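You operate a simulated robot arm through the tools that you are given. There is no shell and no other tool. Be economical: measure what you need, move in short steps, check, and stop when the job is done.

You are at the controls of a simulated robot arm. One attempt, no reset.

## Task
The fault display names a shorted socket: switch it off, park its plug, reset the socket breaker, start the fan.
Fine: in that order; the plug goes to the holder where its cord comes out; the breaker must not trip; other plugs and levers stay.

It is judged by the outcome, as a careful person would: the job done as asked, and still so three seconds after it is handed in. It fails if anything else is knocked over, pushed out of place, dropped, spilled or broken.

## Robot
A 6-joint arm with a fingered hand, hanging from a carriage that runs on a rail from [-2042, -6] to [438, 1] (x, y) and turns from -353 to 334 degrees about z. Base frame: it is fixed where the carriage stands at the start and does not move with it; the origin is on the floor, on the carriage's upright axis, x ahead of it, y to its left, z up. Lengths are in mm, angles in degrees, forces in N, time in s.
With the tool pointing down near the work surface it reaches from about 100 to 720 mm from the robot's upright axis, wherever it stands. Its first joint turns from -166.0 to 166.0 degrees. Places, roughly: clear button [700, 500, 900]; coil breaker lever [700, 500, 700]; cupboard latch [700, 600, 500]; fan lever [700, 200, 1000]; fan speed knob [700, 100, 1000]; feed breaker lever [700, 800, 700]; fit breaker lever [700, 200, 700]; lamp test button [700, 600, 900]; lower door latch [700, -500, 500]; main switch [700, 800, 1000]; rack breaker lever [700, 600, 700]; socket [700, -300, 1100]; socket breaker lever [700, 100, 700]; test breaker lever [700, 300, 700]; upper door latch [700, -500, 1200]. Payload 4 kg.
The TCP is the grasp point between the finger pads, 29 mm short of the fingertips. In the tool frame z runs along the fingers and y along their closing line. Largest opening 100 mm; the body of the gripper starts 34 mm behind the TCP. The gripper is a hand of 5 fingers: y runs from the thumb to the fingers, the wrist lies at [-15, -114, -189] in the tool frame, and closing takes about 1.5 s.
Orientation is told as [roll, pitch, yaw] about the base's x, y, z axes, in that order, counted from this pose: with the fingers straight down and the wrist toward the robot, the tool's x, y and z point along [0, 1, 0], [1, 0, 0] and [0, 0, -1] of the base frame.

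## Interface
- The arm moves only by the tool nudge_tool. Its argument "plan" is a list that holds one entry, the list of rows, each a list of 6 numbers: the shift along the tool's x, y, z in mm, then the turn, a rotation vector about the tool's x, y, z in degrees. In form: [[[tx, ty, tz, wx, wy, wz], ...]]. A call has 1 to 8 rows; each row shifts and turns the commanded pose from where the row before left it, along the tool's axes as they then stand. "hand" is the opening, from 0 (shut) to 1 (fully open), set as the call begins (left out, the last holds). Each row takes 0.2 s and may step no farther than 50 mm and 8.6 degrees from the row before; otherwise, or with a gripper value out of range, the whole call is refused. A pose out of reach is approached as far as the arm can. The call stops where the force on the tool passes 40 N (or 10 N more than at its start, if that is more) or the arm is blocked; 0.2 s more then pass. Each finger travels about 108 mm/s and halts on what it meets, pressing with about 27 N; the grip force reading is that of the motor and also rises with nothing between the fingers. The clock runs only during rows and for 0.2 s after the last one: add rows that do not move to give the fingers time. The reply holds the time, the measured pose of the TCP, the force on the tool along the base axes, the opening and the grip force, in the units named above and with some noise, with the torque about the TCP (base axes, N m) and any sound that the robot's microphone picked up.
- Cameras (640 x 400 px; columns grow to the right, rows downward): "scene" is now at [267.5, -17, 1702.8]; the picture's right is [-0.24, -0.97, 0.00], its down [-0.82, 0.20, -0.54] and it looks along [0.52, -0.13, -0.84] (base axes); focal length 265 px, centre (320, 200). "wrist" rides on the gripper at [66, -86, -121] in the tool frame; the picture's right is [-0.76, 0.31, -0.58], its down [-0.59, -0.70, 0.40] and it looks along [-0.28, 0.64, 0.71] (tool axes); focal length 247 px, centre (320, 200). There is no depth. A picture from a camera that has moved, and an enlarged one, comes with that camera's place and axes in the base frame and with its lens.
- snapshot(camera): a new picture of that camera. It takes no simulated time.
- move_column(by): slides the trunk up (or, below 0, down) by that many mm; the arm and the scene camera ride with it, the base frame stays. It gives what a move gives, with no picture.
- base_move(legs): drives the robot by 1 to 6 legs, each [ahead, left, turn to the left] in mm, mm and degrees, along the robot's own axes; the way and the turn of a leg run together, so that a leg with both is an arc; at most 1500 mm and 180 degrees a leg. The arm and the cameras ride along, it lands a little off, and it stops where it bumps. It keeps to its track: a leg is cut to what the track allows. It gives what a move gives.
- finger_targets(index, middle, ring, little, thumb_bend, thumb_turn): sets how far each is bent, from 0 (flat) to 100 (curled in); at 30 the hand is open as for a grip, at 70 the pads meet at the TCP. One left out holds its place. A second passes; each finger stops where it meets its share of the squeeze, and holds until it gets a number again. A gripper value or a shape takes the hand back. It gives what a move gives, with no picture; readings hold the bend of each and the force on index, middle, ring, little, thumb and palm. thumb_turn goes from beside the hand (0) to across from the fingers (100), as for a grip.
- grasp_type(shape): the hand has 5 fingers and takes this shape, open, in about a second: jaw (thumb against the fingers, like two jaws); tri (thumb and two fingers); tip (a fingertip pinch); poke (one finger out to press); point (the index stretched); flat (the hand flat); cup (the hand cupped); fist (a fist). The gripper value then closes the fingers along that shape, each until it touches; the sizes above hold for jaw. It gives what a move gives, with no picture.
- pan_tilt(pan, tilt): turns the head with the scene camera to pan (to the left, within 155 degrees either way) and tilt (down, from -29 to 69), counted from straight ahead of the robot. It gives what a move gives.
- zoom(camera, box): a new picture of the part [left, top, right, bottom] of that camera's present view, enlarged. It takes no simulated time.
- finish_job(): hands the job in; it is judged then, once.

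Work in short steps. Places have to be worked out from the pictures, the camera data and where the tool is seen: move nearer, look again, correct. Check each grasp and each placing, and mend what went wrong. You have 120 turns and 98 pictures in all, those below and enlarged ones among them. Open the gripper and draw the arm clear of the work before you hand the job in, unless the task says otherwise; then end with one line.

The tools are called after "Request:" as a command line: name --argument value ..., lists and objects as JSON in quotes. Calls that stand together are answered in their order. nudge_tool: Moves the arm, as the interface text tells. Its arguments: {"type":"object","properties":{"plan":{"type":"array"},"hand":{"type":"number"}},"required":["plan"]} The other tools are called the same way: move_column (by) slides the trunk up or down; grasp_type (shape) gives the hand a shape; finger_targets (index, middle, ring, little, thumb_bend, thumb_turn) moves the fingers one by one; base_move (legs) drives the base; pan_tilt (pan, tilt) turns the head that bears the scene camera; snapshot (camera) takes a picture; zoom (camera, box) takes an enlarged picture of a part of a camera's view; finish_job () hands the job in.

At the start:

```text
t: 0.0
ee_pos: [415.0, -176.0, 999.6]
tool_rot: [0.1, 0.1, 0.0]
wrist_force: [-0.1, -0.7, 0.3]
torque: [-0.01, -0.01, 0.01]
opening: 99.9
grasp_force: 0.1
shape: jaw
bend: [30.0, 30.0, 30.0, 30.0, 30.0, 98.0]
finger forces: [0.1, 0.0, 0.1, 0.0, 0.1, 0.1]
trunk travel left (down, up): [-428.0, 172.0]
robot x, y, heading: [-2.2, -0.4, 0.1]
head pan, tilt: [-13.8, 57.6]
```

scene: 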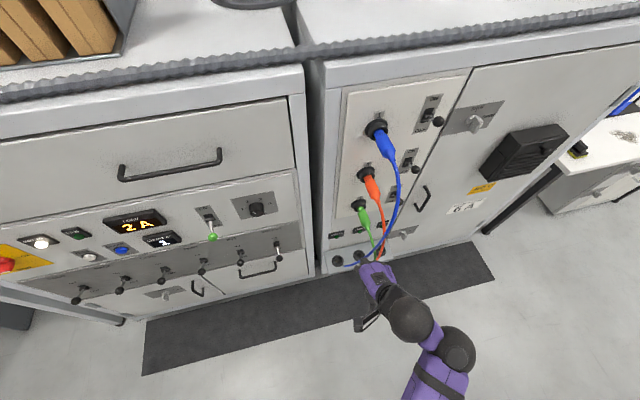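
wrist: 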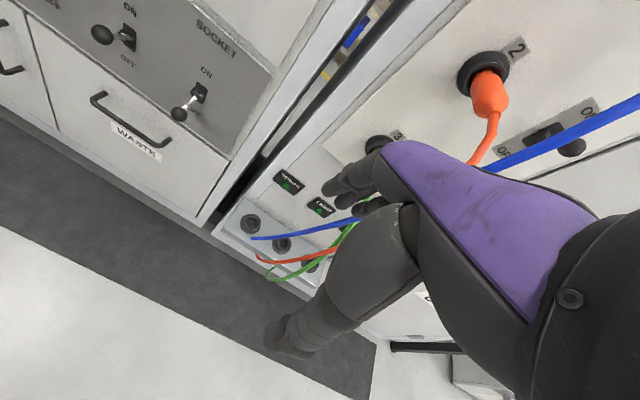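

The panel with three plugs and displays is in view; I zoom on the display and the sockets to read labels.

Request:
zoom --camera "scene" --box '[0, 170, 300, 310]'

Request:
zoom --camera "scene" --box '[310, 70, 530, 280]'

```text
2.13 times, centred on (150, 240) of scene
camera zoom: at [267.5, -17.0, 1702.8], right [-0.24, -0.97, 0.0], down [-0.82, 0.2, -0.54], along [0.52, -0.13, -0.84], focal length 564 px, centre (683, 115)
```

zoom: 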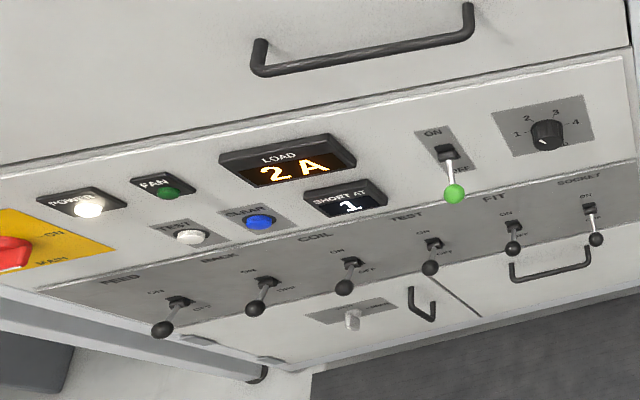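

```text
1.90 times, centred on (420, 175) of scene
camera zoom: at [267.5, -17.0, 1702.8], right [-0.24, -0.97, 0.0], down [-0.82, 0.2, -0.54], along [0.52, -0.13, -0.84], focal length 504 px, centre (130, 248)
```

zoom: 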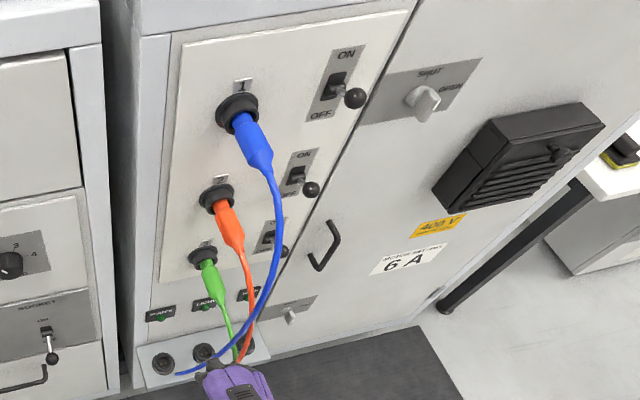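

Short is at socket 1 (top, blue plug). I turn the head for a flatter view and look closer.

Request:
pan_tilt --pan -20 --tilt 50

Request:
snapshot --camera "scene"

Request:
zoom --camera "wrist" --box '[220, 140, 400, 300]'

```text
t: 0.7
ee_pos: [416.0, -176.4, 999.4]
tool_rot: [-0.1, 0.0, 0.0]
wrist_force: [-0.1, -0.1, 0.1]
torque: [-0.03, -0.01, -0.01]
opening: 100.0
grasp_force: 0.1
shape: jaw
bend: [30.0, 30.0, 30.0, 30.0, 30.0, 98.0]
finger forces: [0.1, 0.0, 0.0, 0.0, 0.0, 0.0]
trunk travel left (down, up): [-428.0, 172.0]
robot x, y, heading: [1.8, 0.2, -0.2]
head pan, tilt: [-20.0, 50.0]
```

```text
93 pictures are left
camera scene: at [272.4, -26.8, 1712.5], right [-0.34, -0.94, 0.0], down [-0.72, 0.26, -0.64], along [0.6, -0.22, -0.77], focal length 265 px, centre (320, 200)
```

scene: 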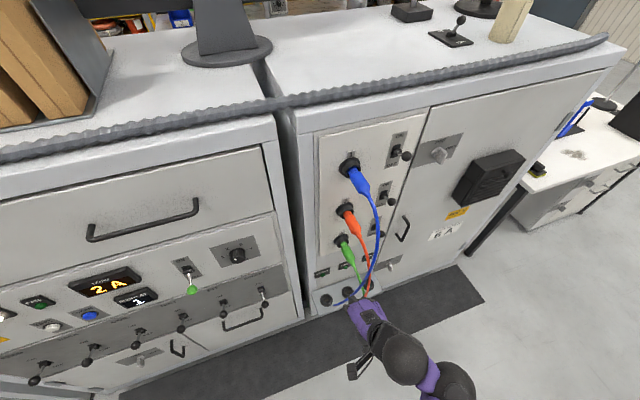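

```text
2.50 times, centred on (310, 220) of wrist
camera zoom: at [328.1, -110.5, 1121.5], right [0.31, -0.76, 0.58], down [-0.7, -0.59, -0.4], along [0.64, -0.28, -0.71], focal length 617 px, centre (345, 150)
```

zoom: 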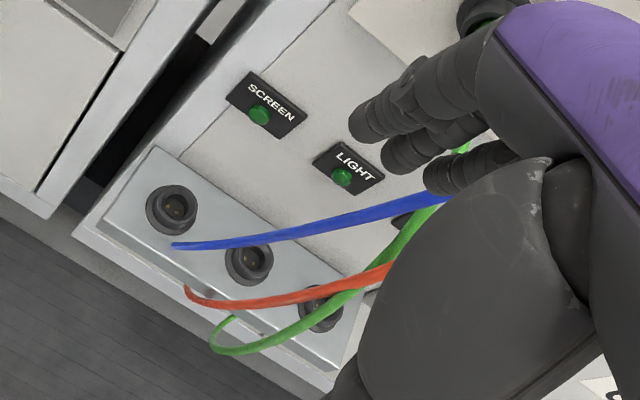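

Blue plug at socket 1 ≈ (700,-260,1257), holder row ≈ (649,-194,519). I lower the trunk to see the panels more frontally; the space below the hand is clear.

Request:
move_column --by -300

Request:
pan_tilt --pan -20 --tilt 35

Request:
snapshot --camera "scene"

Request:
snapshot --camera "wrist"

```text
t: 3.7
ee_pos: [416.0, -176.7, 699.8]
tool_rot: [0.0, -0.1, 0.0]
wrist_force: [-0.3, 0.1, -1.1]
torque: [0.01, -0.01, 0.01]
opening: 99.9
grasp_force: 0.1
shape: jaw
bend: [30.0, 30.0, 30.0, 30.0, 30.0, 98.0]
finger forces: [0.0, 0.1, 0.1, 0.1, 0.0, 0.0]
trunk travel left (down, up): [-128.0, 472.0]
robot x, y, heading: [3.0, -5.0, -0.2]
head pan, tilt: [-20.0, 50.0]
```

```text
t: 4.5
ee_pos: [416.1, -176.5, 699.4]
tool_rot: [0.0, 0.1, 0.1]
wrist_force: [0.4, 0.3, -0.2]
torque: [0.03, 0.01, 0.0]
opening: 99.9
grasp_force: 0.2
shape: jaw
bend: [30.0, 30.0, 30.0, 30.0, 30.0, 98.0]
finger forces: [0.0, 0.1, 0.1, 0.1, 0.1, 0.1]
trunk travel left (down, up): [-128.0, 472.0]
robot x, y, heading: [-1.0, -2.0, 0.1]
head pan, tilt: [-20.0, 35.0]
```

```text
91 pictures are left
camera scene: at [282.8, -30.6, 1434.2], right [-0.34, -0.94, 0.0], down [-0.54, 0.2, -0.82], along [0.77, -0.28, -0.57], focal length 265 px, centre (320, 200)
```

scene: 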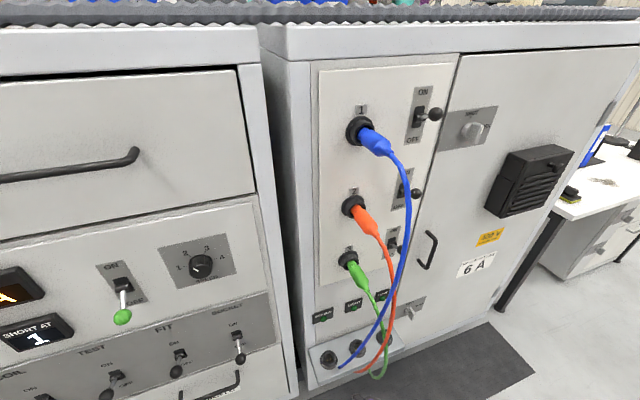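

```text
90 pictures are left
camera wrist: at [328.1, -110.5, 821.5], right [0.31, -0.76, 0.58], down [-0.7, -0.59, -0.4], along [0.64, -0.28, -0.71], focal length 247 px, centre (320, 200)
```

wrist: 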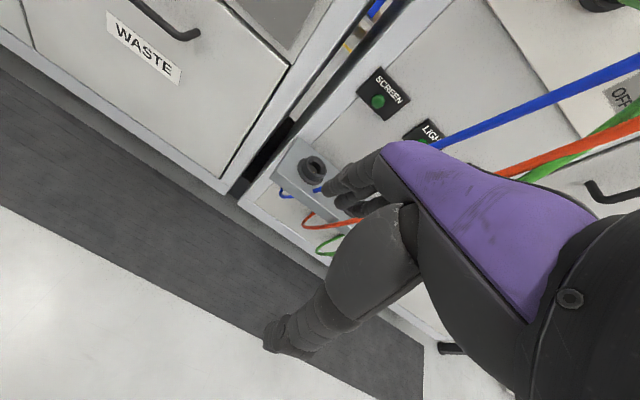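

I zoom to see where the cords come out and lever positions.

Request:
zoom --camera "wrist" --box '[240, 120, 400, 270]'

Request:
zoom --camera "scene" --box '[300, 280, 440, 400]'

Request:
zoom --camera "scene" --box '[320, 60, 520, 190]'

Request:
zoom --camera "scene" --box '[60, 220, 280, 400]'

```text
2.67 times, centred on (320, 195) of wrist
camera zoom: at [328.1, -110.5, 821.5], right [0.31, -0.76, 0.58], down [-0.7, -0.59, -0.4], along [0.64, -0.28, -0.71], focal length 659 px, centre (320, 213)
```

zoom: 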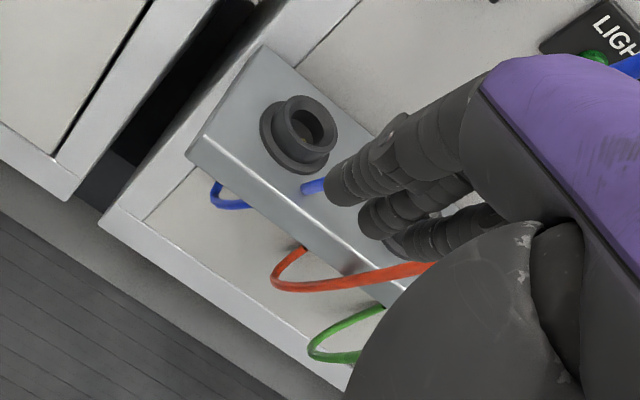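

```text
3.33 times, centred on (370, 340) of scene
camera zoom: at [282.8, -30.6, 1434.2], right [-0.34, -0.94, 0.0], down [-0.54, 0.2, -0.82], along [0.77, -0.28, -0.57], focal length 882 px, centre (153, -267)
```

zoom: 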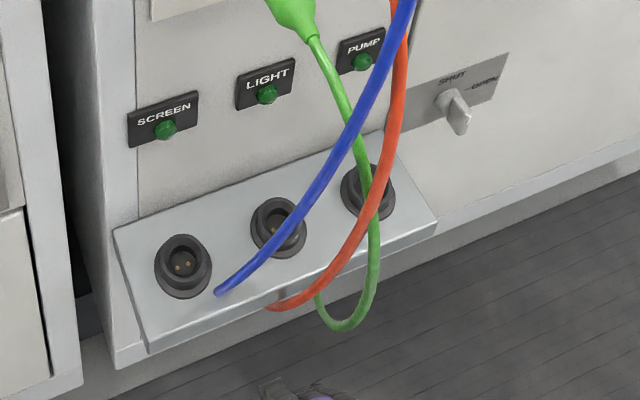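

```text
3.08 times, centred on (420, 125) of scene
camera zoom: at [282.8, -30.6, 1434.2], right [-0.34, -0.94, 0.0], down [-0.54, 0.2, -0.82], along [0.77, -0.28, -0.57], focal length 814 px, centre (12, 431)
```

zoom: 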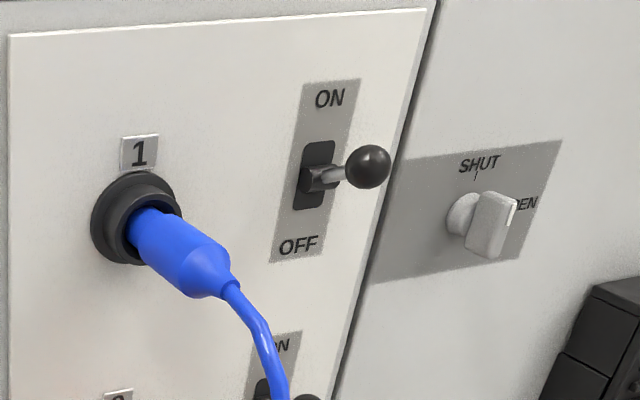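

```text
2.22 times, centred on (170, 310) of scene
camera zoom: at [282.8, -30.6, 1434.2], right [-0.34, -0.94, 0.0], down [-0.54, 0.2, -0.82], along [0.77, -0.28, -0.57], focal length 588 px, centre (653, -44)
```

zoom: 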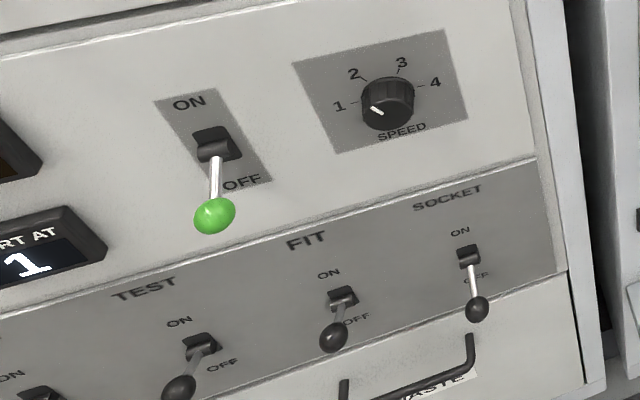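

Blue cord exits below the left holder (plate slopes ~29° toward the front). Switch 1 ball ≈ (670,-398,1286), lever up = ON; socket breaker lever is down. I raise the trunk again and swing the hand about its wrist to point forward.

Request:
move_column --by 300

Request:
nudge_tool --plan '[[[0, 25.8, -18.2, -8.182, 0, 0], [0, 25.8, -18.2, -8.182, 0, 0], [0, 25.8, -18.2, -8.182, 0, 0], [0, 25.8, -18.2, -8.182, 0, 0], [0, 25.8, -18.2, -8.182, 0, 0], [0, 25.8, -18.2, -8.182, 0, 0], [0, 25.8, -18.2, -8.182, 0, 0], [0, 25.8, -18.2, -8.182, 0, 0]]]'

Request:
nudge_tool --plan '[[[0, 25.8, -18.2, -8.182, 0, 0], [0, 25.8, -18.2, -8.182, 0, 0], [0, 25.8, -18.2, -8.182, 0, 0]]]'

Request:
snapshot --camera "scene"

Request:
snapshot --camera "wrist"

```text
t: 7.5
ee_pos: [414.2, -177.1, 999.3]
tool_rot: [0.0, -0.1, 0.2]
wrist_force: [-0.5, 0.1, -0.1]
torque: [0.01, -0.01, -0.01]
opening: 99.9
grasp_force: 0.0
shape: jaw
bend: [30.0, 30.0, 30.0, 30.0, 30.0, 98.0]
finger forces: [0.1, 0.1, 0.1, 0.1, 0.0, 0.0]
trunk travel left (down, up): [-428.0, 172.0]
robot x, y, heading: [-1.3, -0.7, 0.1]
head pan, tilt: [-20.0, 35.0]
```

```text
t: 9.3
ee_pos: [520.9, -176.0, 1214.1]
tool_rot: [-0.1, -65.6, 0.2]
wrist_force: [0.5, -0.6, 0.4]
torque: [0.0, -0.01, 0.0]
opening: 99.9
grasp_force: 0.0
shape: jaw
bend: [30.0, 30.0, 30.0, 30.0, 30.0, 98.0]
finger forces: [0.0, 0.0, 0.0, 0.0, 0.0, 0.0]
trunk travel left (down, up): [-428.0, 172.0]
robot x, y, heading: [-2.4, 1.8, 0.1]
head pan, tilt: [-20.0, 35.0]
```

```text
t: 10.1
ee_pos: [489.3, -175.9, 1305.0]
tool_rot: [-162.5, -89.8, 162.5]
wrist_force: [0.5, 0.5, 0.3]
torque: [0.01, 0.02, 0.02]
opening: 99.8
grasp_force: 0.0
shape: jaw
bend: [30.0, 30.0, 30.0, 30.0, 30.0, 98.0]
finger forces: [0.0, 0.0, 0.0, 0.0, 0.0, 0.0]
trunk travel left (down, up): [-428.0, 172.0]
robot x, y, heading: [0.5, -0.7, 0.0]
head pan, tilt: [-20.0, 35.0]
```

```text
85 pictures are left
camera scene: at [282.9, -30.7, 1734.2], right [-0.34, -0.94, 0.0], down [-0.54, 0.2, -0.82], along [0.77, -0.28, -0.57], focal length 265 px, centre (320, 200)
```

scene: 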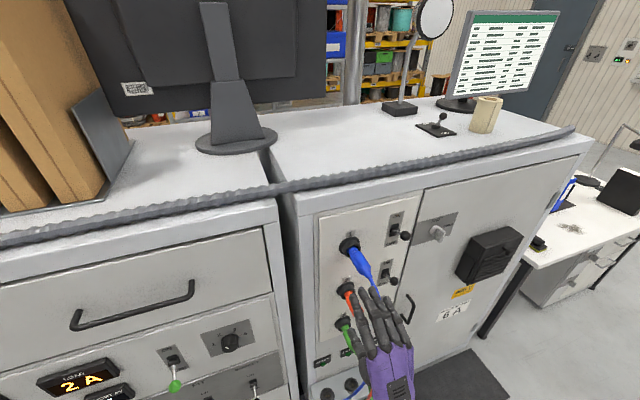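

```text
84 pictures are left
camera wrist: at [367.7, -109.7, 1218.8], right [-0.58, -0.76, 0.31], down [0.4, -0.59, -0.7], along [0.71, -0.28, 0.64], focal length 247 px, centre (320, 200)
```

wrist: 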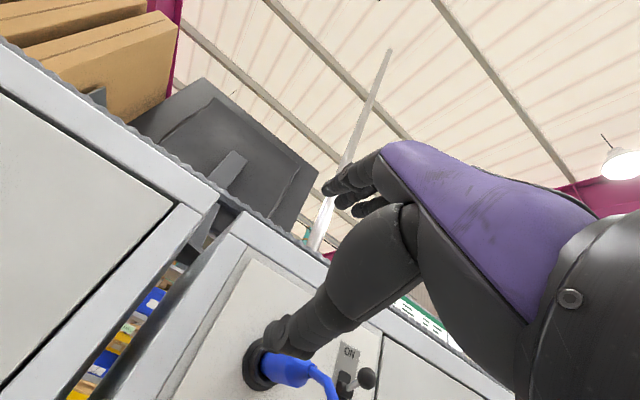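

The hand points forward and works. I shape a poke and look at where the index tip is.

Request:
grasp_type --shape "poke"

Request:
pan_tilt --pan -35 --tilt 45

Request:
snapshot --camera "scene"

Request:
snapshot --camera "wrist"

```text
t: 11.0
ee_pos: [490.4, -176.2, 1303.8]
tool_rot: [-20.5, -89.9, 20.4]
wrist_force: [0.9, -0.2, 1.1]
torque: [0.03, 0.05, 0.0]
opening: 0.0
grasp_force: 0.1
shape: poke
bend: [70.0, 70.0, 99.0, 99.0, 100.0, 100.0]
finger forces: [0.1, 0.0, 0.0, 0.1, 0.0, 0.0]
trunk travel left (down, up): [-428.0, 172.0]
robot x, y, heading: [2.1, -4.8, -0.0]
head pan, tilt: [-20.0, 35.0]
```

```text
t: 11.7
ee_pos: [489.5, -175.7, 1302.7]
tool_rot: [-18.8, -89.9, 18.8]
wrist_force: [0.4, -0.4, -0.1]
torque: [0.01, -0.01, 0.02]
opening: 0.0
grasp_force: 0.0
shape: poke
bend: [70.0, 70.0, 99.0, 99.0, 100.0, 100.0]
finger forces: [0.0, 0.1, 0.1, 0.0, 0.1, 0.0]
trunk travel left (down, up): [-428.0, 172.0]
robot x, y, heading: [-1.4, -3.1, 0.3]
head pan, tilt: [-35.0, 45.0]
```

```text
83 pictures are left
camera scene: at [266.8, -47.1, 1719.4], right [-0.57, -0.82, 0.0], down [-0.58, 0.41, -0.71], along [0.58, -0.41, -0.71], focal length 265 px, centre (320, 200)
```

scene: 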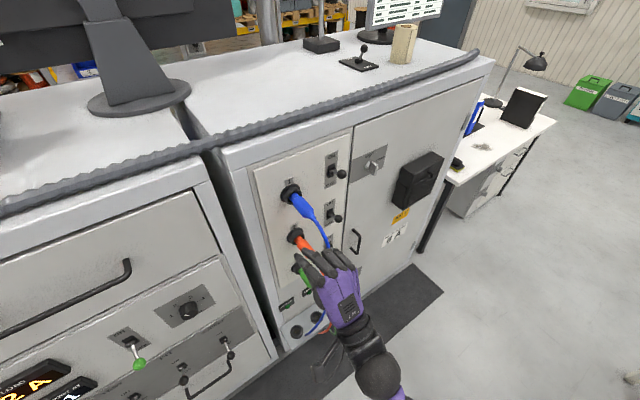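

```text
82 pictures are left
camera wrist: at [367.8, -109.8, 1218.5], right [-0.58, -0.76, 0.31], down [0.4, -0.59, -0.7], along [0.71, -0.28, 0.64], focal length 247 px, centre (320, 200)
```

wrist: 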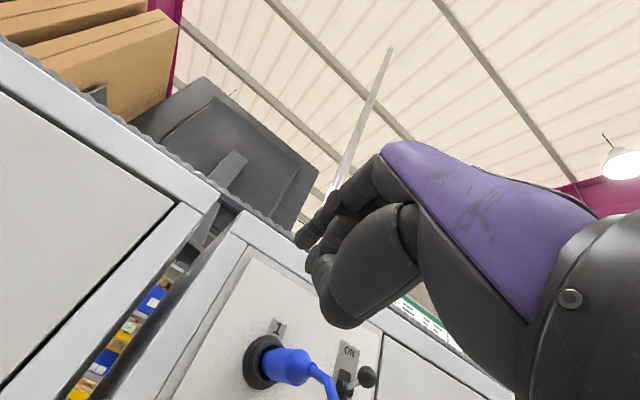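

I zoom on the hand to place the fingertip relative to the TCP.

Request:
zoom --camera "scene" --box '[260, 150, 400, 340]'

Request:
zoom --camera "wrist" --box '[230, 160, 430, 400]'

```text
2.11 times, centred on (330, 245) of scene
camera zoom: at [266.8, -47.1, 1719.4], right [-0.57, -0.82, 0.0], down [-0.58, 0.41, -0.71], along [0.58, -0.41, -0.71], focal length 557 px, centre (299, 105)
```

zoom: 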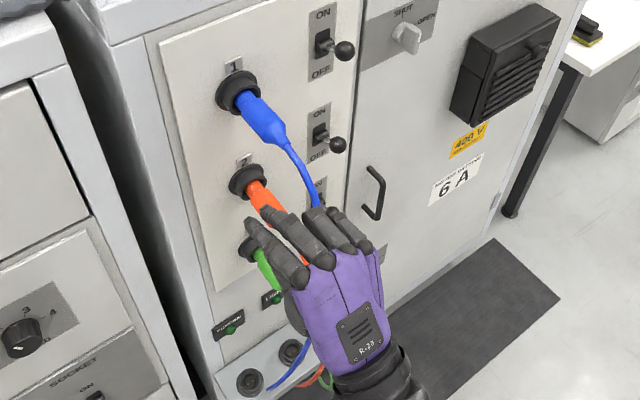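

```text
1.67 times, centred on (330, 280) of wrist
camera zoom: at [367.8, -109.8, 1218.5], right [-0.58, -0.76, 0.31], down [0.4, -0.59, -0.7], along [0.71, -0.28, 0.64], focal length 412 px, centre (303, 67)
```

zoom: 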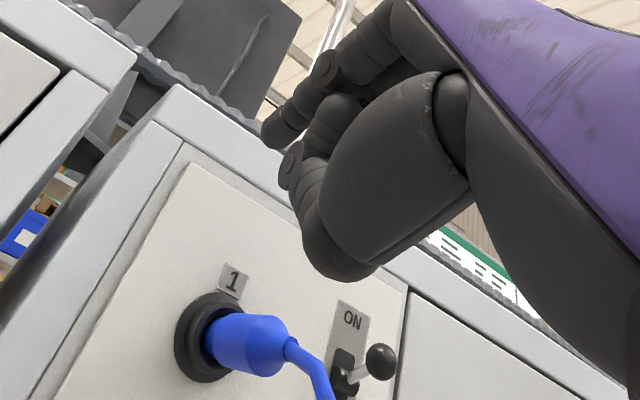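

Index/middle tips sit about 25 mm ahead of and 7 mm above the TCP. I move to in front of and above switch 1's ball, keeping 70 mm off it.

Request:
nudge_tool --plan '[[[-37, 7, 15, 0, 0, 0], [-37, 7, 15, 0, 0, 0], [-37, 7, 15, 0, 0, 0], [-37, 7, 15, 0, 0, 0], [-37, 7, 15, 0, 0, 0], [-37, 7, 15, 0, 0, 0]]]'

Request:
snapshot --camera "scene"

Request:
snapshot --camera "wrist"

```text
t: 13.1
ee_pos: [579.9, -397.9, 1346.0]
tool_rot: [-55.1, -89.9, 55.0]
wrist_force: [-0.6, 1.3, -0.8]
torque: [0.03, -0.04, 0.0]
opening: 0.0
grasp_force: 0.2
shape: poke
bend: [70.0, 70.0, 99.0, 99.0, 100.0, 100.0]
finger forces: [0.0, 0.0, 0.0, 0.0, 0.0, 0.0]
trunk travel left (down, up): [-428.0, 172.0]
robot x, y, heading: [-0.5, 0.4, 0.0]
head pan, tilt: [-35.0, 45.0]
```

```text
79 pictures are left
camera scene: at [266.7, -47.0, 1719.4], right [-0.57, -0.82, 0.0], down [-0.58, 0.41, -0.71], along [0.58, -0.41, -0.71], focal length 265 px, centre (320, 200)
```

scene: 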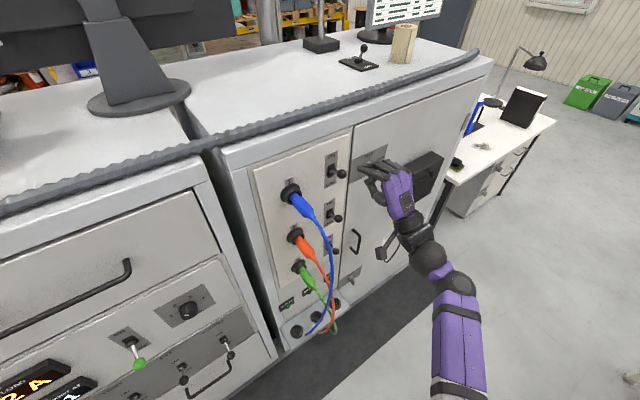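

```text
78 pictures are left
camera wrist: at [458.1, -332.7, 1261.1], right [-0.58, -0.76, 0.31], down [0.4, -0.59, -0.7], along [0.71, -0.28, 0.64], focal length 247 px, centre (320, 200)
```

wrist: 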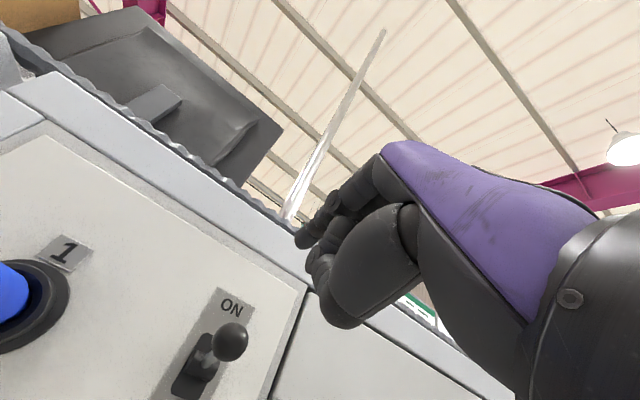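

Ball refined to (670,-397,1285). The folded thumb would be in the way with a straight-forward hand, so I pitch fingers 45° down and come over the ball.

Request:
nudge_tool --plan '[[[0, 0, 0, 7.5, 0, 0], [0, 0, 0, 7.5, 0, 0], [0, 0, 0, 7.5, 0, 0], [0, 0, 0, 7.5, 0, 0], [0, 0, 0, 7.5, 0, 0], [0, 0, 0, 7.5, 0, 0], [0, 24, 24.7, 0, 0, 0], [0, 24, 24.7, 0, 0, 0]]]'

Request:
zoom --camera "scene" --box '[260, 100, 460, 260]'

Request:
snapshot --camera "wrist"

```text
t: 14.9
ee_pos: [647.8, -397.9, 1343.2]
tool_rot: [-0.1, -44.9, 0.0]
wrist_force: [0.2, -0.3, -0.1]
torque: [0.0, -0.03, 0.01]
opening: 0.1
grasp_force: 0.1
shape: poke
bend: [70.0, 70.0, 99.0, 99.0, 100.0, 100.0]
finger forces: [0.0, 0.0, 0.0, 0.0, 0.1, 0.0]
trunk travel left (down, up): [-428.0, 172.0]
robot x, y, heading: [-1.5, 3.0, 0.1]
head pan, tilt: [-35.0, 45.0]
```

```text
2.50 times, centred on (360, 180) of scene
camera zoom: at [266.7, -47.2, 1719.4], right [-0.57, -0.82, 0.0], down [-0.58, 0.41, -0.71], along [0.58, -0.41, -0.71], focal length 662 px, centre (220, 250)
```

zoom: 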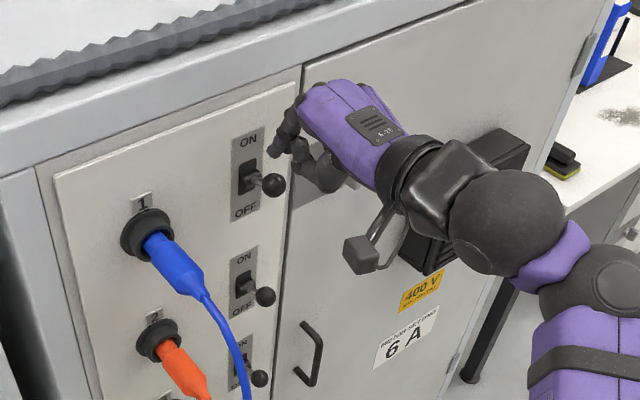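

```text
76 pictures are left
camera wrist: at [501.4, -332.1, 1370.8], right [-0.19, -0.76, 0.63], down [-0.22, -0.59, -0.78], along [0.96, -0.28, -0.05], focal length 247 px, centre (320, 200)
```

wrist: 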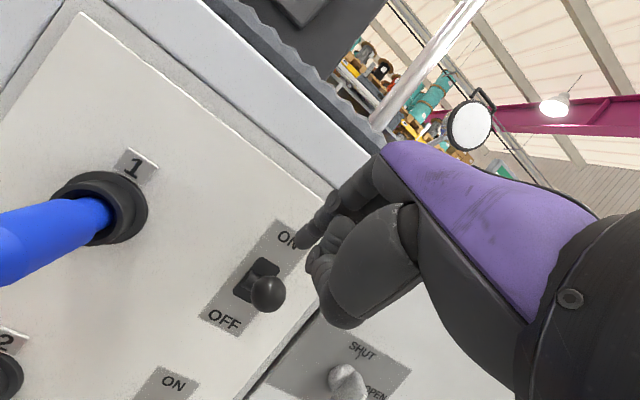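

The index tip is right above the ball. I press straight down in small steps.

Request:
nudge_tool --plan '[[[0, -9.2, 9.2, 0, 0, 0], [0, -9.2, 9.2, 0, 0, 0], [0, -9.2, 9.2, 0, 0, 0], [0, -7, 7, 0, 0, 0], [0, -7, 7, 0, 0, 0], [0, -7, 7, 0, 0, 0]]]'

Request:
snapshot --camera "wrist"

```text
t: 16.3
ee_pos: [648.6, -400.4, 1277.5]
tool_rot: [-0.1, -45.1, 0.1]
wrist_force: [-0.6, -1.0, 3.9]
torque: [-0.05, -0.09, -0.05]
opening: 0.1
grasp_force: 0.1
shape: poke
bend: [70.0, 70.0, 99.0, 99.0, 100.0, 100.0]
finger forces: [0.0, 3.9, 0.1, 0.1, 0.0, 0.0]
trunk travel left (down, up): [-428.0, 172.0]
robot x, y, heading: [-3.0, -2.0, -0.1]
head pan, tilt: [-35.0, 45.0]
```

```text
75 pictures are left
camera wrist: at [502.1, -332.8, 1302.1], right [-0.19, -0.76, 0.63], down [-0.21, -0.59, -0.78], along [0.96, -0.28, -0.05], focal length 247 px, centre (320, 200)
```

wrist: 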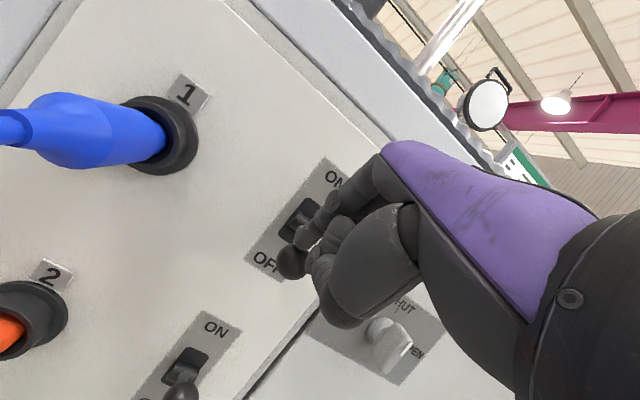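

Lever has moved with it and a 4 N contact remains; I push a little further to make sure it has reached its OFF end.

Request:
nudge_tool --plan '[[[0, -4, 4, 0, 0, 0], [0, -4, 4, 0, 0, 0], [0, 0, 0, 0, 0, 0]]]'

Request:
nudge_tool --plan '[[[0, -25, -25, 0, 0, 0], [0, -30, -30, 0, 0, 0], [0, 0, -20, 0, 0, 0]]]'

Request:
snapshot --camera "wrist"

Request:
zoom --camera "scene" --box '[260, 100, 460, 260]'

```text
t: 17.3
ee_pos: [650.4, -401.6, 1274.1]
tool_rot: [-0.8, -46.1, 0.5]
wrist_force: [-2.7, 0.5, 12.0]
torque: [0.03, -0.18, 0.04]
opening: 0.0
grasp_force: 0.1
shape: poke
bend: [70.0, 70.0, 99.0, 99.0, 100.0, 100.0]
finger forces: [9.0, 4.5, 0.0, 0.0, 0.1, 0.0]
trunk travel left (down, up): [-428.0, 172.0]
robot x, y, heading: [-3.1, -2.3, -0.0]
head pan, tilt: [-35.0, 45.0]
stopped in row 3: the force on the tool passed its limit at 40 N (the readings are from after the stop); the commanded pose is now the measured one
```

```text
t: 18.1
ee_pos: [557.7, -398.8, 1283.7]
tool_rot: [-0.5, -45.8, 0.3]
wrist_force: [-0.5, -0.5, 0.4]
torque: [0.01, 0.02, -0.01]
opening: 0.2
grasp_force: 0.0
shape: poke
bend: [70.0, 70.0, 99.0, 99.0, 100.0, 100.0]
finger forces: [0.0, 0.0, 0.1, 0.0, 0.1, 0.1]
trunk travel left (down, up): [-428.0, 172.0]
robot x, y, heading: [-0.2, 1.4, 0.2]
head pan, tilt: [-35.0, 45.0]
```

```text
74 pictures are left
camera wrist: at [409.9, -333.2, 1307.2], right [-0.2, -0.75, 0.63], down [-0.21, -0.59, -0.78], along [0.96, -0.28, -0.04], focal length 247 px, centre (320, 200)
```

wrist: 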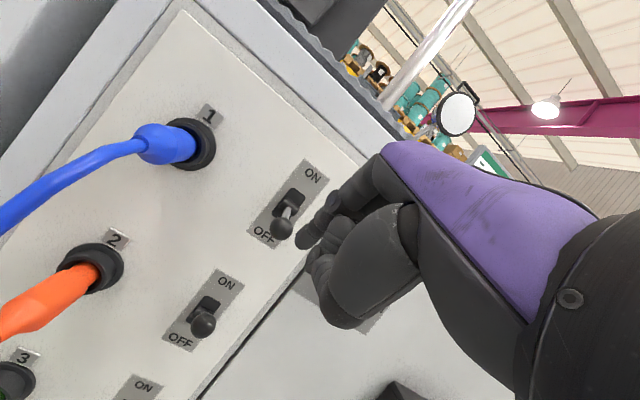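

```text
2.50 times, centred on (360, 180) of scene
camera zoom: at [266.5, -47.1, 1719.3], right [-0.57, -0.82, 0.0], down [-0.58, 0.41, -0.71], along [0.58, -0.41, -0.71], focal length 662 px, centre (220, 250)
```

zoom: 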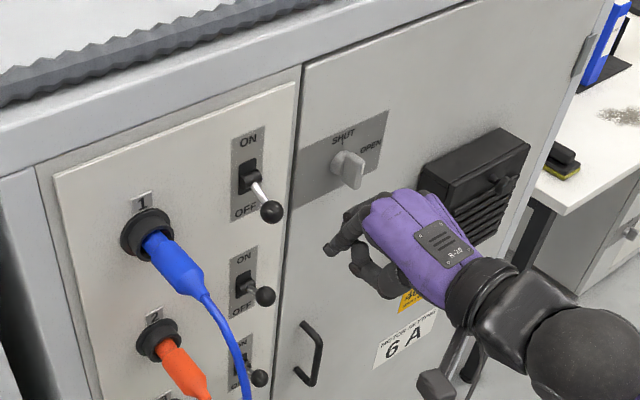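

Switch 1 is now OFF. I back off, level the hand, and go to the left side of the blue plug at a safe distance.

Request:
nudge_tool --plan '[[[0, -33, -33, 0, 0, 0], [0, -33, -33, 0, 0, 0], [38, 0, 0, -7.37, 0, 0], [38, 0, 0, -7.37, 0, 0], [38, 0, 0, -7.37, 0, 0], [38, 0, 0, -7.37, 0, 0], [38, 0, 0, -7.37, 0, 0], [38, 0, 0, -7.37, 0, 0]]]'

Request:
grasp_type --shape "jaw"

```text
t: 19.9
ee_pos: [463.9, -172.0, 1281.2]
tool_rot: [-99.2, -89.6, 99.1]
wrist_force: [-0.5, -0.5, -0.1]
torque: [0.02, 0.02, 0.03]
opening: 0.0
grasp_force: 0.0
shape: poke
bend: [70.0, 70.0, 99.0, 99.0, 100.0, 100.0]
finger forces: [0.1, 0.0, 0.0, 0.0, 0.1, 0.0]
trunk travel left (down, up): [-428.0, 172.0]
robot x, y, heading: [1.5, 1.9, 0.1]
head pan, tilt: [-35.0, 45.0]
```

```text
t: 20.8
ee_pos: [464.1, -170.6, 1281.3]
tool_rot: [-72.2, -89.6, 72.2]
wrist_force: [-0.5, -0.3, -0.5]
torque: [0.0, 0.0, -0.04]
opening: 100.0
grasp_force: 0.1
shape: jaw
bend: [30.0, 30.0, 30.0, 30.0, 30.0, 98.0]
finger forces: [0.0, 0.1, 0.0, 0.0, 0.0, 0.1]
trunk travel left (down, up): [-428.0, 172.0]
robot x, y, heading: [2.4, -0.4, 0.1]
head pan, tilt: [-35.0, 45.0]
```

Now I yaw the hand 90° so the fingers point to −y (from the left toward the plug).

Request:
nudge_tool --plan '[[[0, 0, 0, 0, -8.2, 0], [0, 0, 0, 0, -8.2, 0], [0, 0, 0, 0, -8.2, 0], [0, 0, 0, 0, -8.2, 0], [0, 0, 0, 0, -8.2, 0], [0, 0, 0, 0, -8.2, 0], [0, 0, 0, 0, -8.2, 0], [0, 0, 0, 0, -8.2, 0]]]'

Request:
nudge_tool --plan '[[[0, 0, 0, 0, -8.2, 0], [0, 0, 0, 0, -8.2, 0], [0, 0, 0, 0, -8, 0], [45, -6, -10, 0, 0, 0], [45, -6, -10, 0, 0, 0], [0, -6, 0, 0, 0, 0]]]'

Request:
snapshot --camera "scene"

Request:
snapshot --camera "wrist"

```text
t: 22.6
ee_pos: [464.7, -170.3, 1281.8]
tool_rot: [-140.5, -89.6, 74.8]
wrist_force: [-0.1, -0.6, -0.1]
torque: [-0.04, 0.01, 0.02]
opening: 99.8
grasp_force: 0.1
shape: jaw
bend: [30.0, 30.0, 30.0, 30.0, 30.0, 98.0]
finger forces: [0.0, 0.0, 0.0, 0.0, 0.1, 0.0]
trunk travel left (down, up): [-428.0, 172.0]
robot x, y, heading: [-0.9, 1.7, -0.0]
head pan, tilt: [-35.0, 45.0]
```

```text
t: 24.0
ee_pos: [515.7, -206.2, 1337.2]
tool_rot: [-142.0, -89.6, 52.2]
wrist_force: [0.6, -0.3, -0.3]
torque: [0.0, -0.03, 0.02]
opening: 99.8
grasp_force: 0.0
shape: jaw
bend: [30.0, 30.0, 30.0, 30.0, 30.0, 98.0]
finger forces: [0.0, 0.0, 0.0, 0.0, 0.0, 0.0]
out of reach, approached as far as the arm can: row 3, 4, 5, 6
trunk travel left (down, up): [-428.0, 172.0]
robot x, y, heading: [0.5, -0.3, -0.3]
head pan, tilt: [-35.0, 45.0]
```

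```text
72 pictures are left
camera scene: at [266.6, -47.2, 1719.5], right [-0.57, -0.82, 0.0], down [-0.58, 0.41, -0.71], along [0.58, -0.41, -0.71], focal length 265 px, centre (320, 200)
```

scene: 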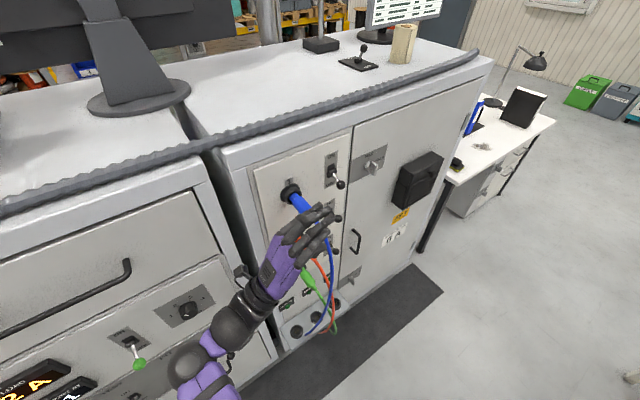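

```text
71 pictures are left
camera wrist: at [578.3, -84.8, 1251.0], right [-0.76, 0.58, 0.31], down [-0.59, -0.41, -0.7], along [-0.28, -0.71, 0.65], focal length 247 px, centre (320, 200)
```

wrist: 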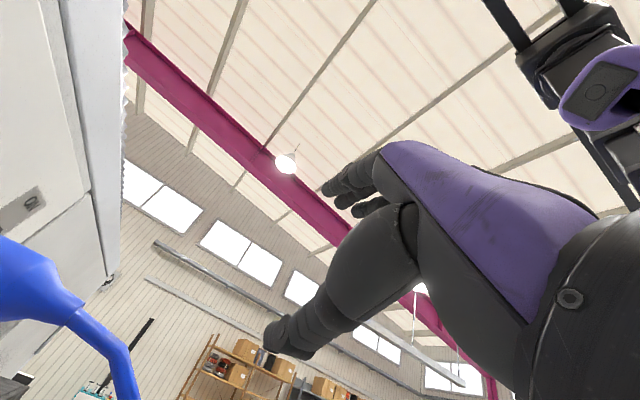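

Yaw −90° is beyond the wrist's reach there; −65° was fine. I turn back about 25° and read where the arm stands.

Request:
nudge_tool --plan '[[[0, 0, 0, 0, 8.2, 0], [0, 0, 0, 0, 8.2, 0], [0, 0, 0, 0, 8.2, 0], [0, 0, 0, 0, 0, 0]]]'

```text
t: 25.0
ee_pos: [515.3, -205.9, 1336.5]
tool_rot: [-141.5, -89.7, 76.2]
wrist_force: [-0.1, 0.4, 0.3]
torque: [-0.01, -0.01, 0.04]
opening: 99.9
grasp_force: 0.0
shape: jaw
bend: [30.0, 30.0, 30.0, 30.0, 30.0, 98.0]
finger forces: [0.1, 0.0, 0.0, 0.0, 0.1, 0.0]
trunk travel left (down, up): [-428.0, 172.0]
robot x, y, heading: [-2.0, -2.6, 0.0]
head pan, tilt: [-35.0, 45.0]
```

Commanded pose follows the measured one; now I move to (560,-165,1263) beside the plug's tail, watching reach.

Request:
nudge_tool --plan '[[[19, -24.5, -6, 0, 0, 0], [19, -24.5, -6, 0, 0, 0], [19, -24.5, -6, 0, 0, 0]]]'

Request:
snapshot --camera "scene"

Request:
snapshot --camera "wrist"

```text
t: 25.8
ee_pos: [559.2, -165.6, 1263.5]
tool_rot: [-152.2, -89.6, 86.7]
wrist_force: [-1.1, -0.4, 0.0]
torque: [-0.03, -0.01, 0.0]
opening: 100.0
grasp_force: 0.0
shape: jaw
bend: [30.0, 30.0, 30.0, 30.0, 30.0, 98.0]
finger forces: [0.0, 0.1, 0.1, 0.0, 0.0, 0.1]
trunk travel left (down, up): [-428.0, 172.0]
robot x, y, heading: [1.0, -3.7, -0.0]
head pan, tilt: [-35.0, 45.0]
```

```text
70 pictures are left
camera scene: at [266.5, -47.3, 1719.4], right [-0.57, -0.82, 0.0], down [-0.58, 0.41, -0.71], along [0.58, -0.41, -0.71], focal length 265 px, centre (320, 200)
```

scene: 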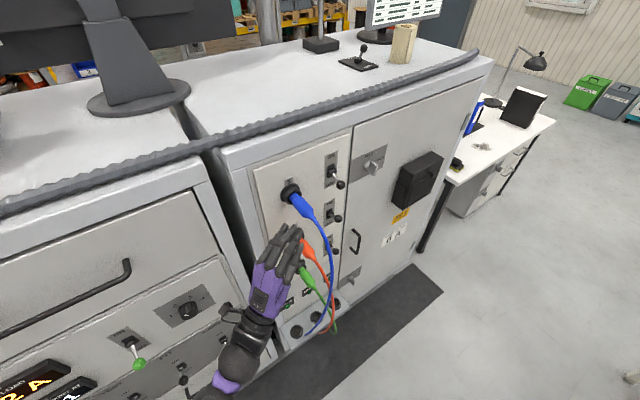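

```text
69 pictures are left
camera wrist: at [567.3, -28.6, 1176.8], right [-0.93, 0.21, 0.31], down [-0.37, -0.61, -0.7], along [0.04, -0.76, 0.65], focal length 247 px, centre (320, 200)
```

wrist: 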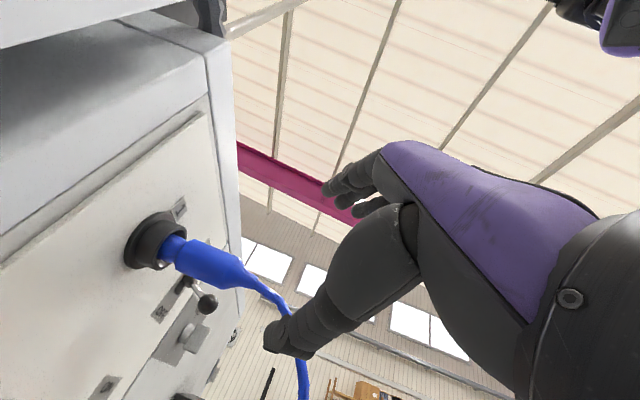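

Plug body spans x≈625–688 at y −258, z≈1257. I move to x=645 alongside it, then look.

Request:
nudge_tool --plan '[[[39, -3, 18, 0, 0, 0], [39, -3, 18, 0, 0, 0]]]'

Request:
snapshot --camera "wrist"

Request:
zoom --camera "scene" --box '[220, 140, 380, 260]'

```text
t: 26.4
ee_pos: [628.5, -166.3, 1257.4]
tool_rot: [-108.9, -89.4, 43.5]
wrist_force: [-1.1, -0.1, -1.0]
torque: [-0.09, 0.0, 0.1]
opening: 99.9
grasp_force: 0.1
shape: jaw
bend: [30.0, 30.0, 30.0, 30.0, 30.0, 98.0]
finger forces: [0.1, 0.0, 0.0, 0.0, 0.0, 0.1]
out of reach, approached as far as the arm can: row 2
trunk travel left (down, up): [-428.0, 172.0]
robot x, y, heading: [-2.4, 0.3, 0.1]
head pan, tilt: [-35.0, 45.0]
```

```text
68 pictures are left
camera wrist: at [635.5, -28.8, 1170.9], right [-0.93, 0.21, 0.31], down [-0.37, -0.61, -0.7], along [0.04, -0.76, 0.65], focal length 247 px, centre (320, 200)
```

wrist: 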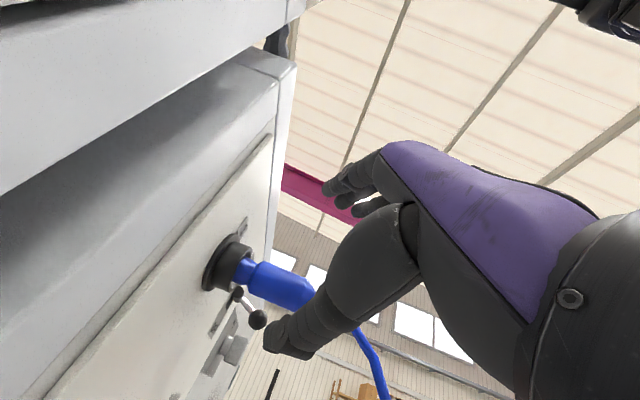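

```text
3.33 times, centred on (300, 200) of scene
camera zoom: at [264.9, -47.3, 1718.5], right [-0.57, -0.82, 0.0], down [-0.58, 0.41, -0.71], along [0.58, -0.41, -0.71], focal length 882 px, centre (387, 200)
```

zoom: 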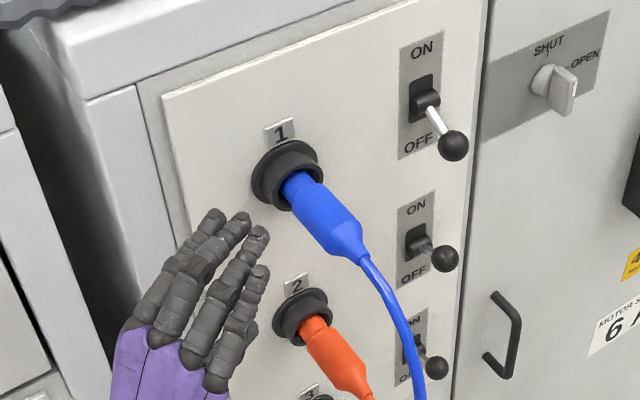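

The arm's reach limits x at 628, so I retract the hand 95 mm and drive the carriage forward.

Request:
nudge_tool --plan '[[[-43, 0, -20, 0, 0, 0], [-43, 0, -20, 0, 0, 0]]]'

Request:
base_move --legs '[[100, 0, 0]]'

Request:
snapshot --camera "wrist"

```text
t: 27.0
ee_pos: [536.7, -165.9, 1258.2]
tool_rot: [-119.8, -89.5, 54.4]
wrist_force: [0.5, -1.0, 0.0]
torque: [0.04, 0.01, -0.01]
opening: 100.1
grasp_force: 0.1
shape: jaw
bend: [30.0, 30.0, 30.0, 30.0, 30.0, 98.0]
finger forces: [0.0, 0.0, 0.1, 0.0, 0.0, 0.0]
trunk travel left (down, up): [-428.0, 172.0]
robot x, y, heading: [1.7, 1.5, 0.2]
head pan, tilt: [-35.0, 45.0]
```

```text
t: 28.1
ee_pos: [637.7, -164.7, 1259.2]
tool_rot: [-141.8, -89.6, 76.5]
wrist_force: [0.5, 0.5, 0.8]
torque: [0.02, 0.0, 0.0]
opening: 99.7
grasp_force: 0.0
shape: jaw
bend: [30.0, 30.0, 30.0, 30.0, 30.0, 98.0]
finger forces: [0.1, 0.0, 0.0, 0.1, 0.0, 0.1]
trunk travel left (down, up): [-428.0, 172.0]
robot x, y, heading: [100.5, 1.8, 0.2]
head pan, tilt: [-35.0, 45.0]
```

```text
66 pictures are left
camera wrist: at [644.9, -27.9, 1173.3], right [-0.93, 0.21, 0.31], down [-0.37, -0.61, -0.7], along [0.04, -0.76, 0.65], focal length 247 px, centre (320, 200)
```

wrist: 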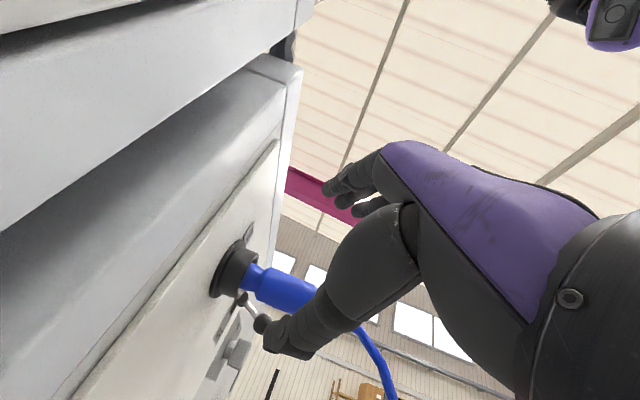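

Now aligned; I slide the open jaw over the plug (−y 90 mm) in small steps.

Request:
nudge_tool --plan '[[[-8, -0.5, 21.4, 0, 0, 0], [-8, -0.5, 21.4, 0, 0, 0], [-8, -0.5, 21.4, 0, 0, 0], [-8, -0.5, 21.4, 0, 0, 0]]]'

Request:
snapshot --camera "wrist"

Request:
pan_tilt --pan -40 --tilt 50

Request:
zoom --camera "scene" --box '[220, 60, 420, 260]'

```text
t: 29.1
ee_pos: [642.4, -256.4, 1257.6]
tool_rot: [-146.3, -89.8, 80.9]
wrist_force: [-0.5, 0.0, 0.3]
torque: [-0.02, -0.04, -0.01]
opening: 99.9
grasp_force: 0.1
shape: jaw
bend: [30.0, 30.0, 30.0, 30.0, 30.0, 98.0]
finger forces: [0.0, 0.0, 0.1, 0.1, 0.1, 0.0]
trunk travel left (down, up): [-428.0, 172.0]
robot x, y, heading: [99.9, 2.0, 0.2]
head pan, tilt: [-35.0, 45.0]
```

```text
65 pictures are left
camera wrist: at [651.8, -119.4, 1171.9], right [-0.93, 0.21, 0.31], down [-0.37, -0.61, -0.7], along [0.04, -0.76, 0.65], focal length 247 px, centre (320, 200)
```

wrist: 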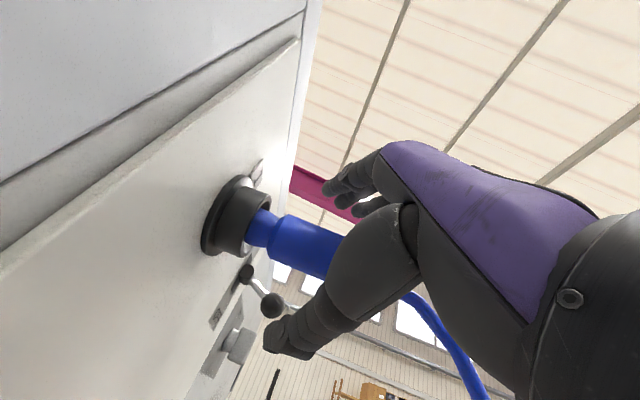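

```text
t: 29.8
ee_pos: [642.8, -256.4, 1257.8]
tool_rot: [-143.1, -89.6, 77.6]
wrist_force: [0.0, -0.4, -0.2]
torque: [0.04, -0.01, 0.0]
opening: 99.7
grasp_force: 0.0
shape: jaw
bend: [30.0, 30.0, 30.0, 30.0, 30.0, 98.0]
finger forces: [0.1, 0.1, 0.0, 0.0, 0.1, 0.0]
trunk travel left (down, up): [-428.0, 172.0]
robot x, y, heading: [102.0, 2.1, -0.2]
head pan, tilt: [-40.0, 50.0]
```

```text
2.00 times, centred on (320, 160) of scene
camera zoom: at [358.6, -49.8, 1712.5], right [-0.64, -0.77, 0.0], down [-0.59, 0.49, -0.64], along [0.49, -0.41, -0.77], focal length 529 px, centre (320, 280)
```

zoom: 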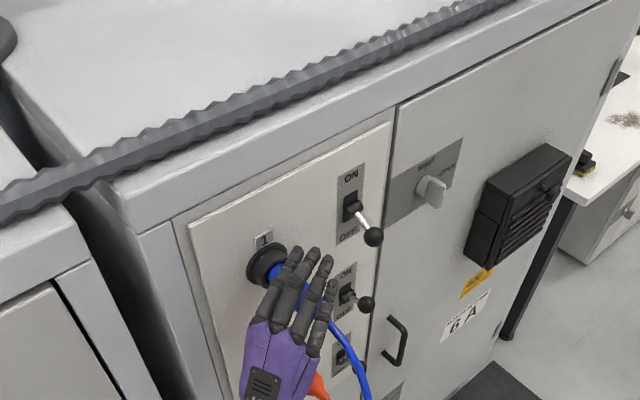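

The plug lies in the jaw, about 4 mm low of centre. I lower 4 mm and close.

Request:
nudge_tool --plan '[[[0, -4, 0, 0, 0, 0]]]'

Request:
nudge_tool --plan '[[[0, 0, 0, 0, 0, 0], [0, 0, 0, 0, 0, 0], [0, 0, 0, 0, 0, 0], [0, 0, 0, 0, 0, 0], [0, 0, 0, 0, 0, 0], [0, 0, 0, 0, 0, 0], [0, 0, 0, 0, 0, 0]]]' --hand 0

Request:
snapshot --camera "wrist"

Request:
zoom --camera "scene" --box '[240, 100, 400, 260]'

```text
t: 30.2
ee_pos: [644.1, -255.9, 1254.2]
tool_rot: [-138.2, -89.6, 72.8]
wrist_force: [0.7, 0.0, -0.1]
torque: [0.04, 0.01, -0.03]
opening: 99.7
grasp_force: 0.0
shape: jaw
bend: [30.0, 30.0, 30.0, 30.0, 30.0, 98.0]
finger forces: [0.0, 0.1, 0.0, 0.0, 0.0, 0.1]
trunk travel left (down, up): [-428.0, 172.0]
robot x, y, heading: [98.3, -1.5, 0.3]
head pan, tilt: [-40.0, 50.0]
```

```text
t: 31.8
ee_pos: [643.1, -255.9, 1254.3]
tool_rot: [-140.8, -89.6, 75.4]
wrist_force: [-0.3, -0.5, -0.7]
torque: [-0.02, 0.0, -0.06]
opening: 20.4
grasp_force: 27.1
shape: jaw
bend: [57.0, 62.0, 71.0, 65.0, 50.0, 100.0]
finger forces: [14.5, 5.7, 0.4, 0.1, 21.9, 0.0]
trunk travel left (down, up): [-428.0, 172.0]
robot x, y, heading: [97.0, 0.7, -0.1]
head pan, tilt: [-40.0, 50.0]
```

```text
63 pictures are left
camera wrist: at [651.7, -119.2, 1167.7], right [-0.93, 0.21, 0.31], down [-0.37, -0.61, -0.7], along [0.04, -0.76, 0.65], focal length 247 px, centre (320, 200)
```

wrist: 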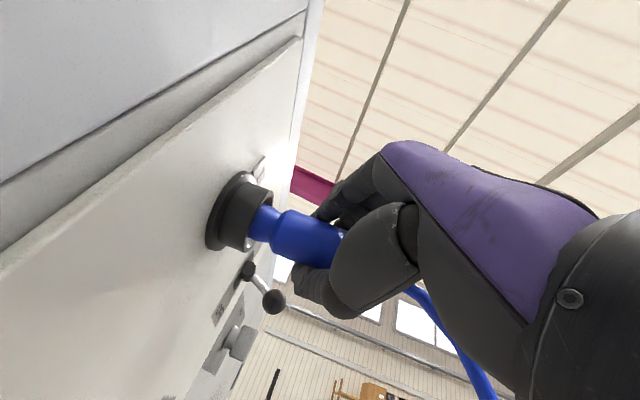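

```text
2.50 times, centred on (320, 180) of scene
camera zoom: at [358.6, -49.9, 1712.5], right [-0.64, -0.77, 0.0], down [-0.59, 0.49, -0.64], along [0.49, -0.41, -0.77], focal length 662 px, centre (320, 250)
```

zoom: 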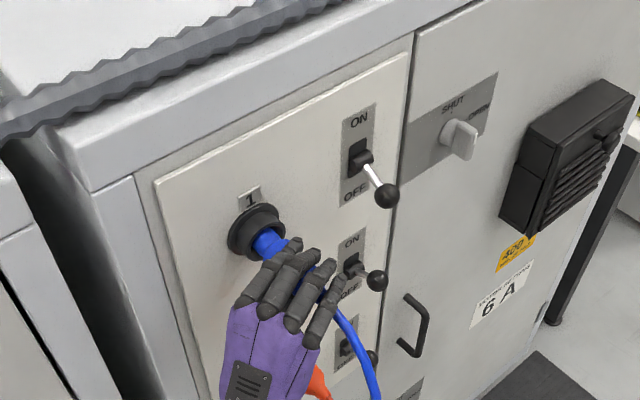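

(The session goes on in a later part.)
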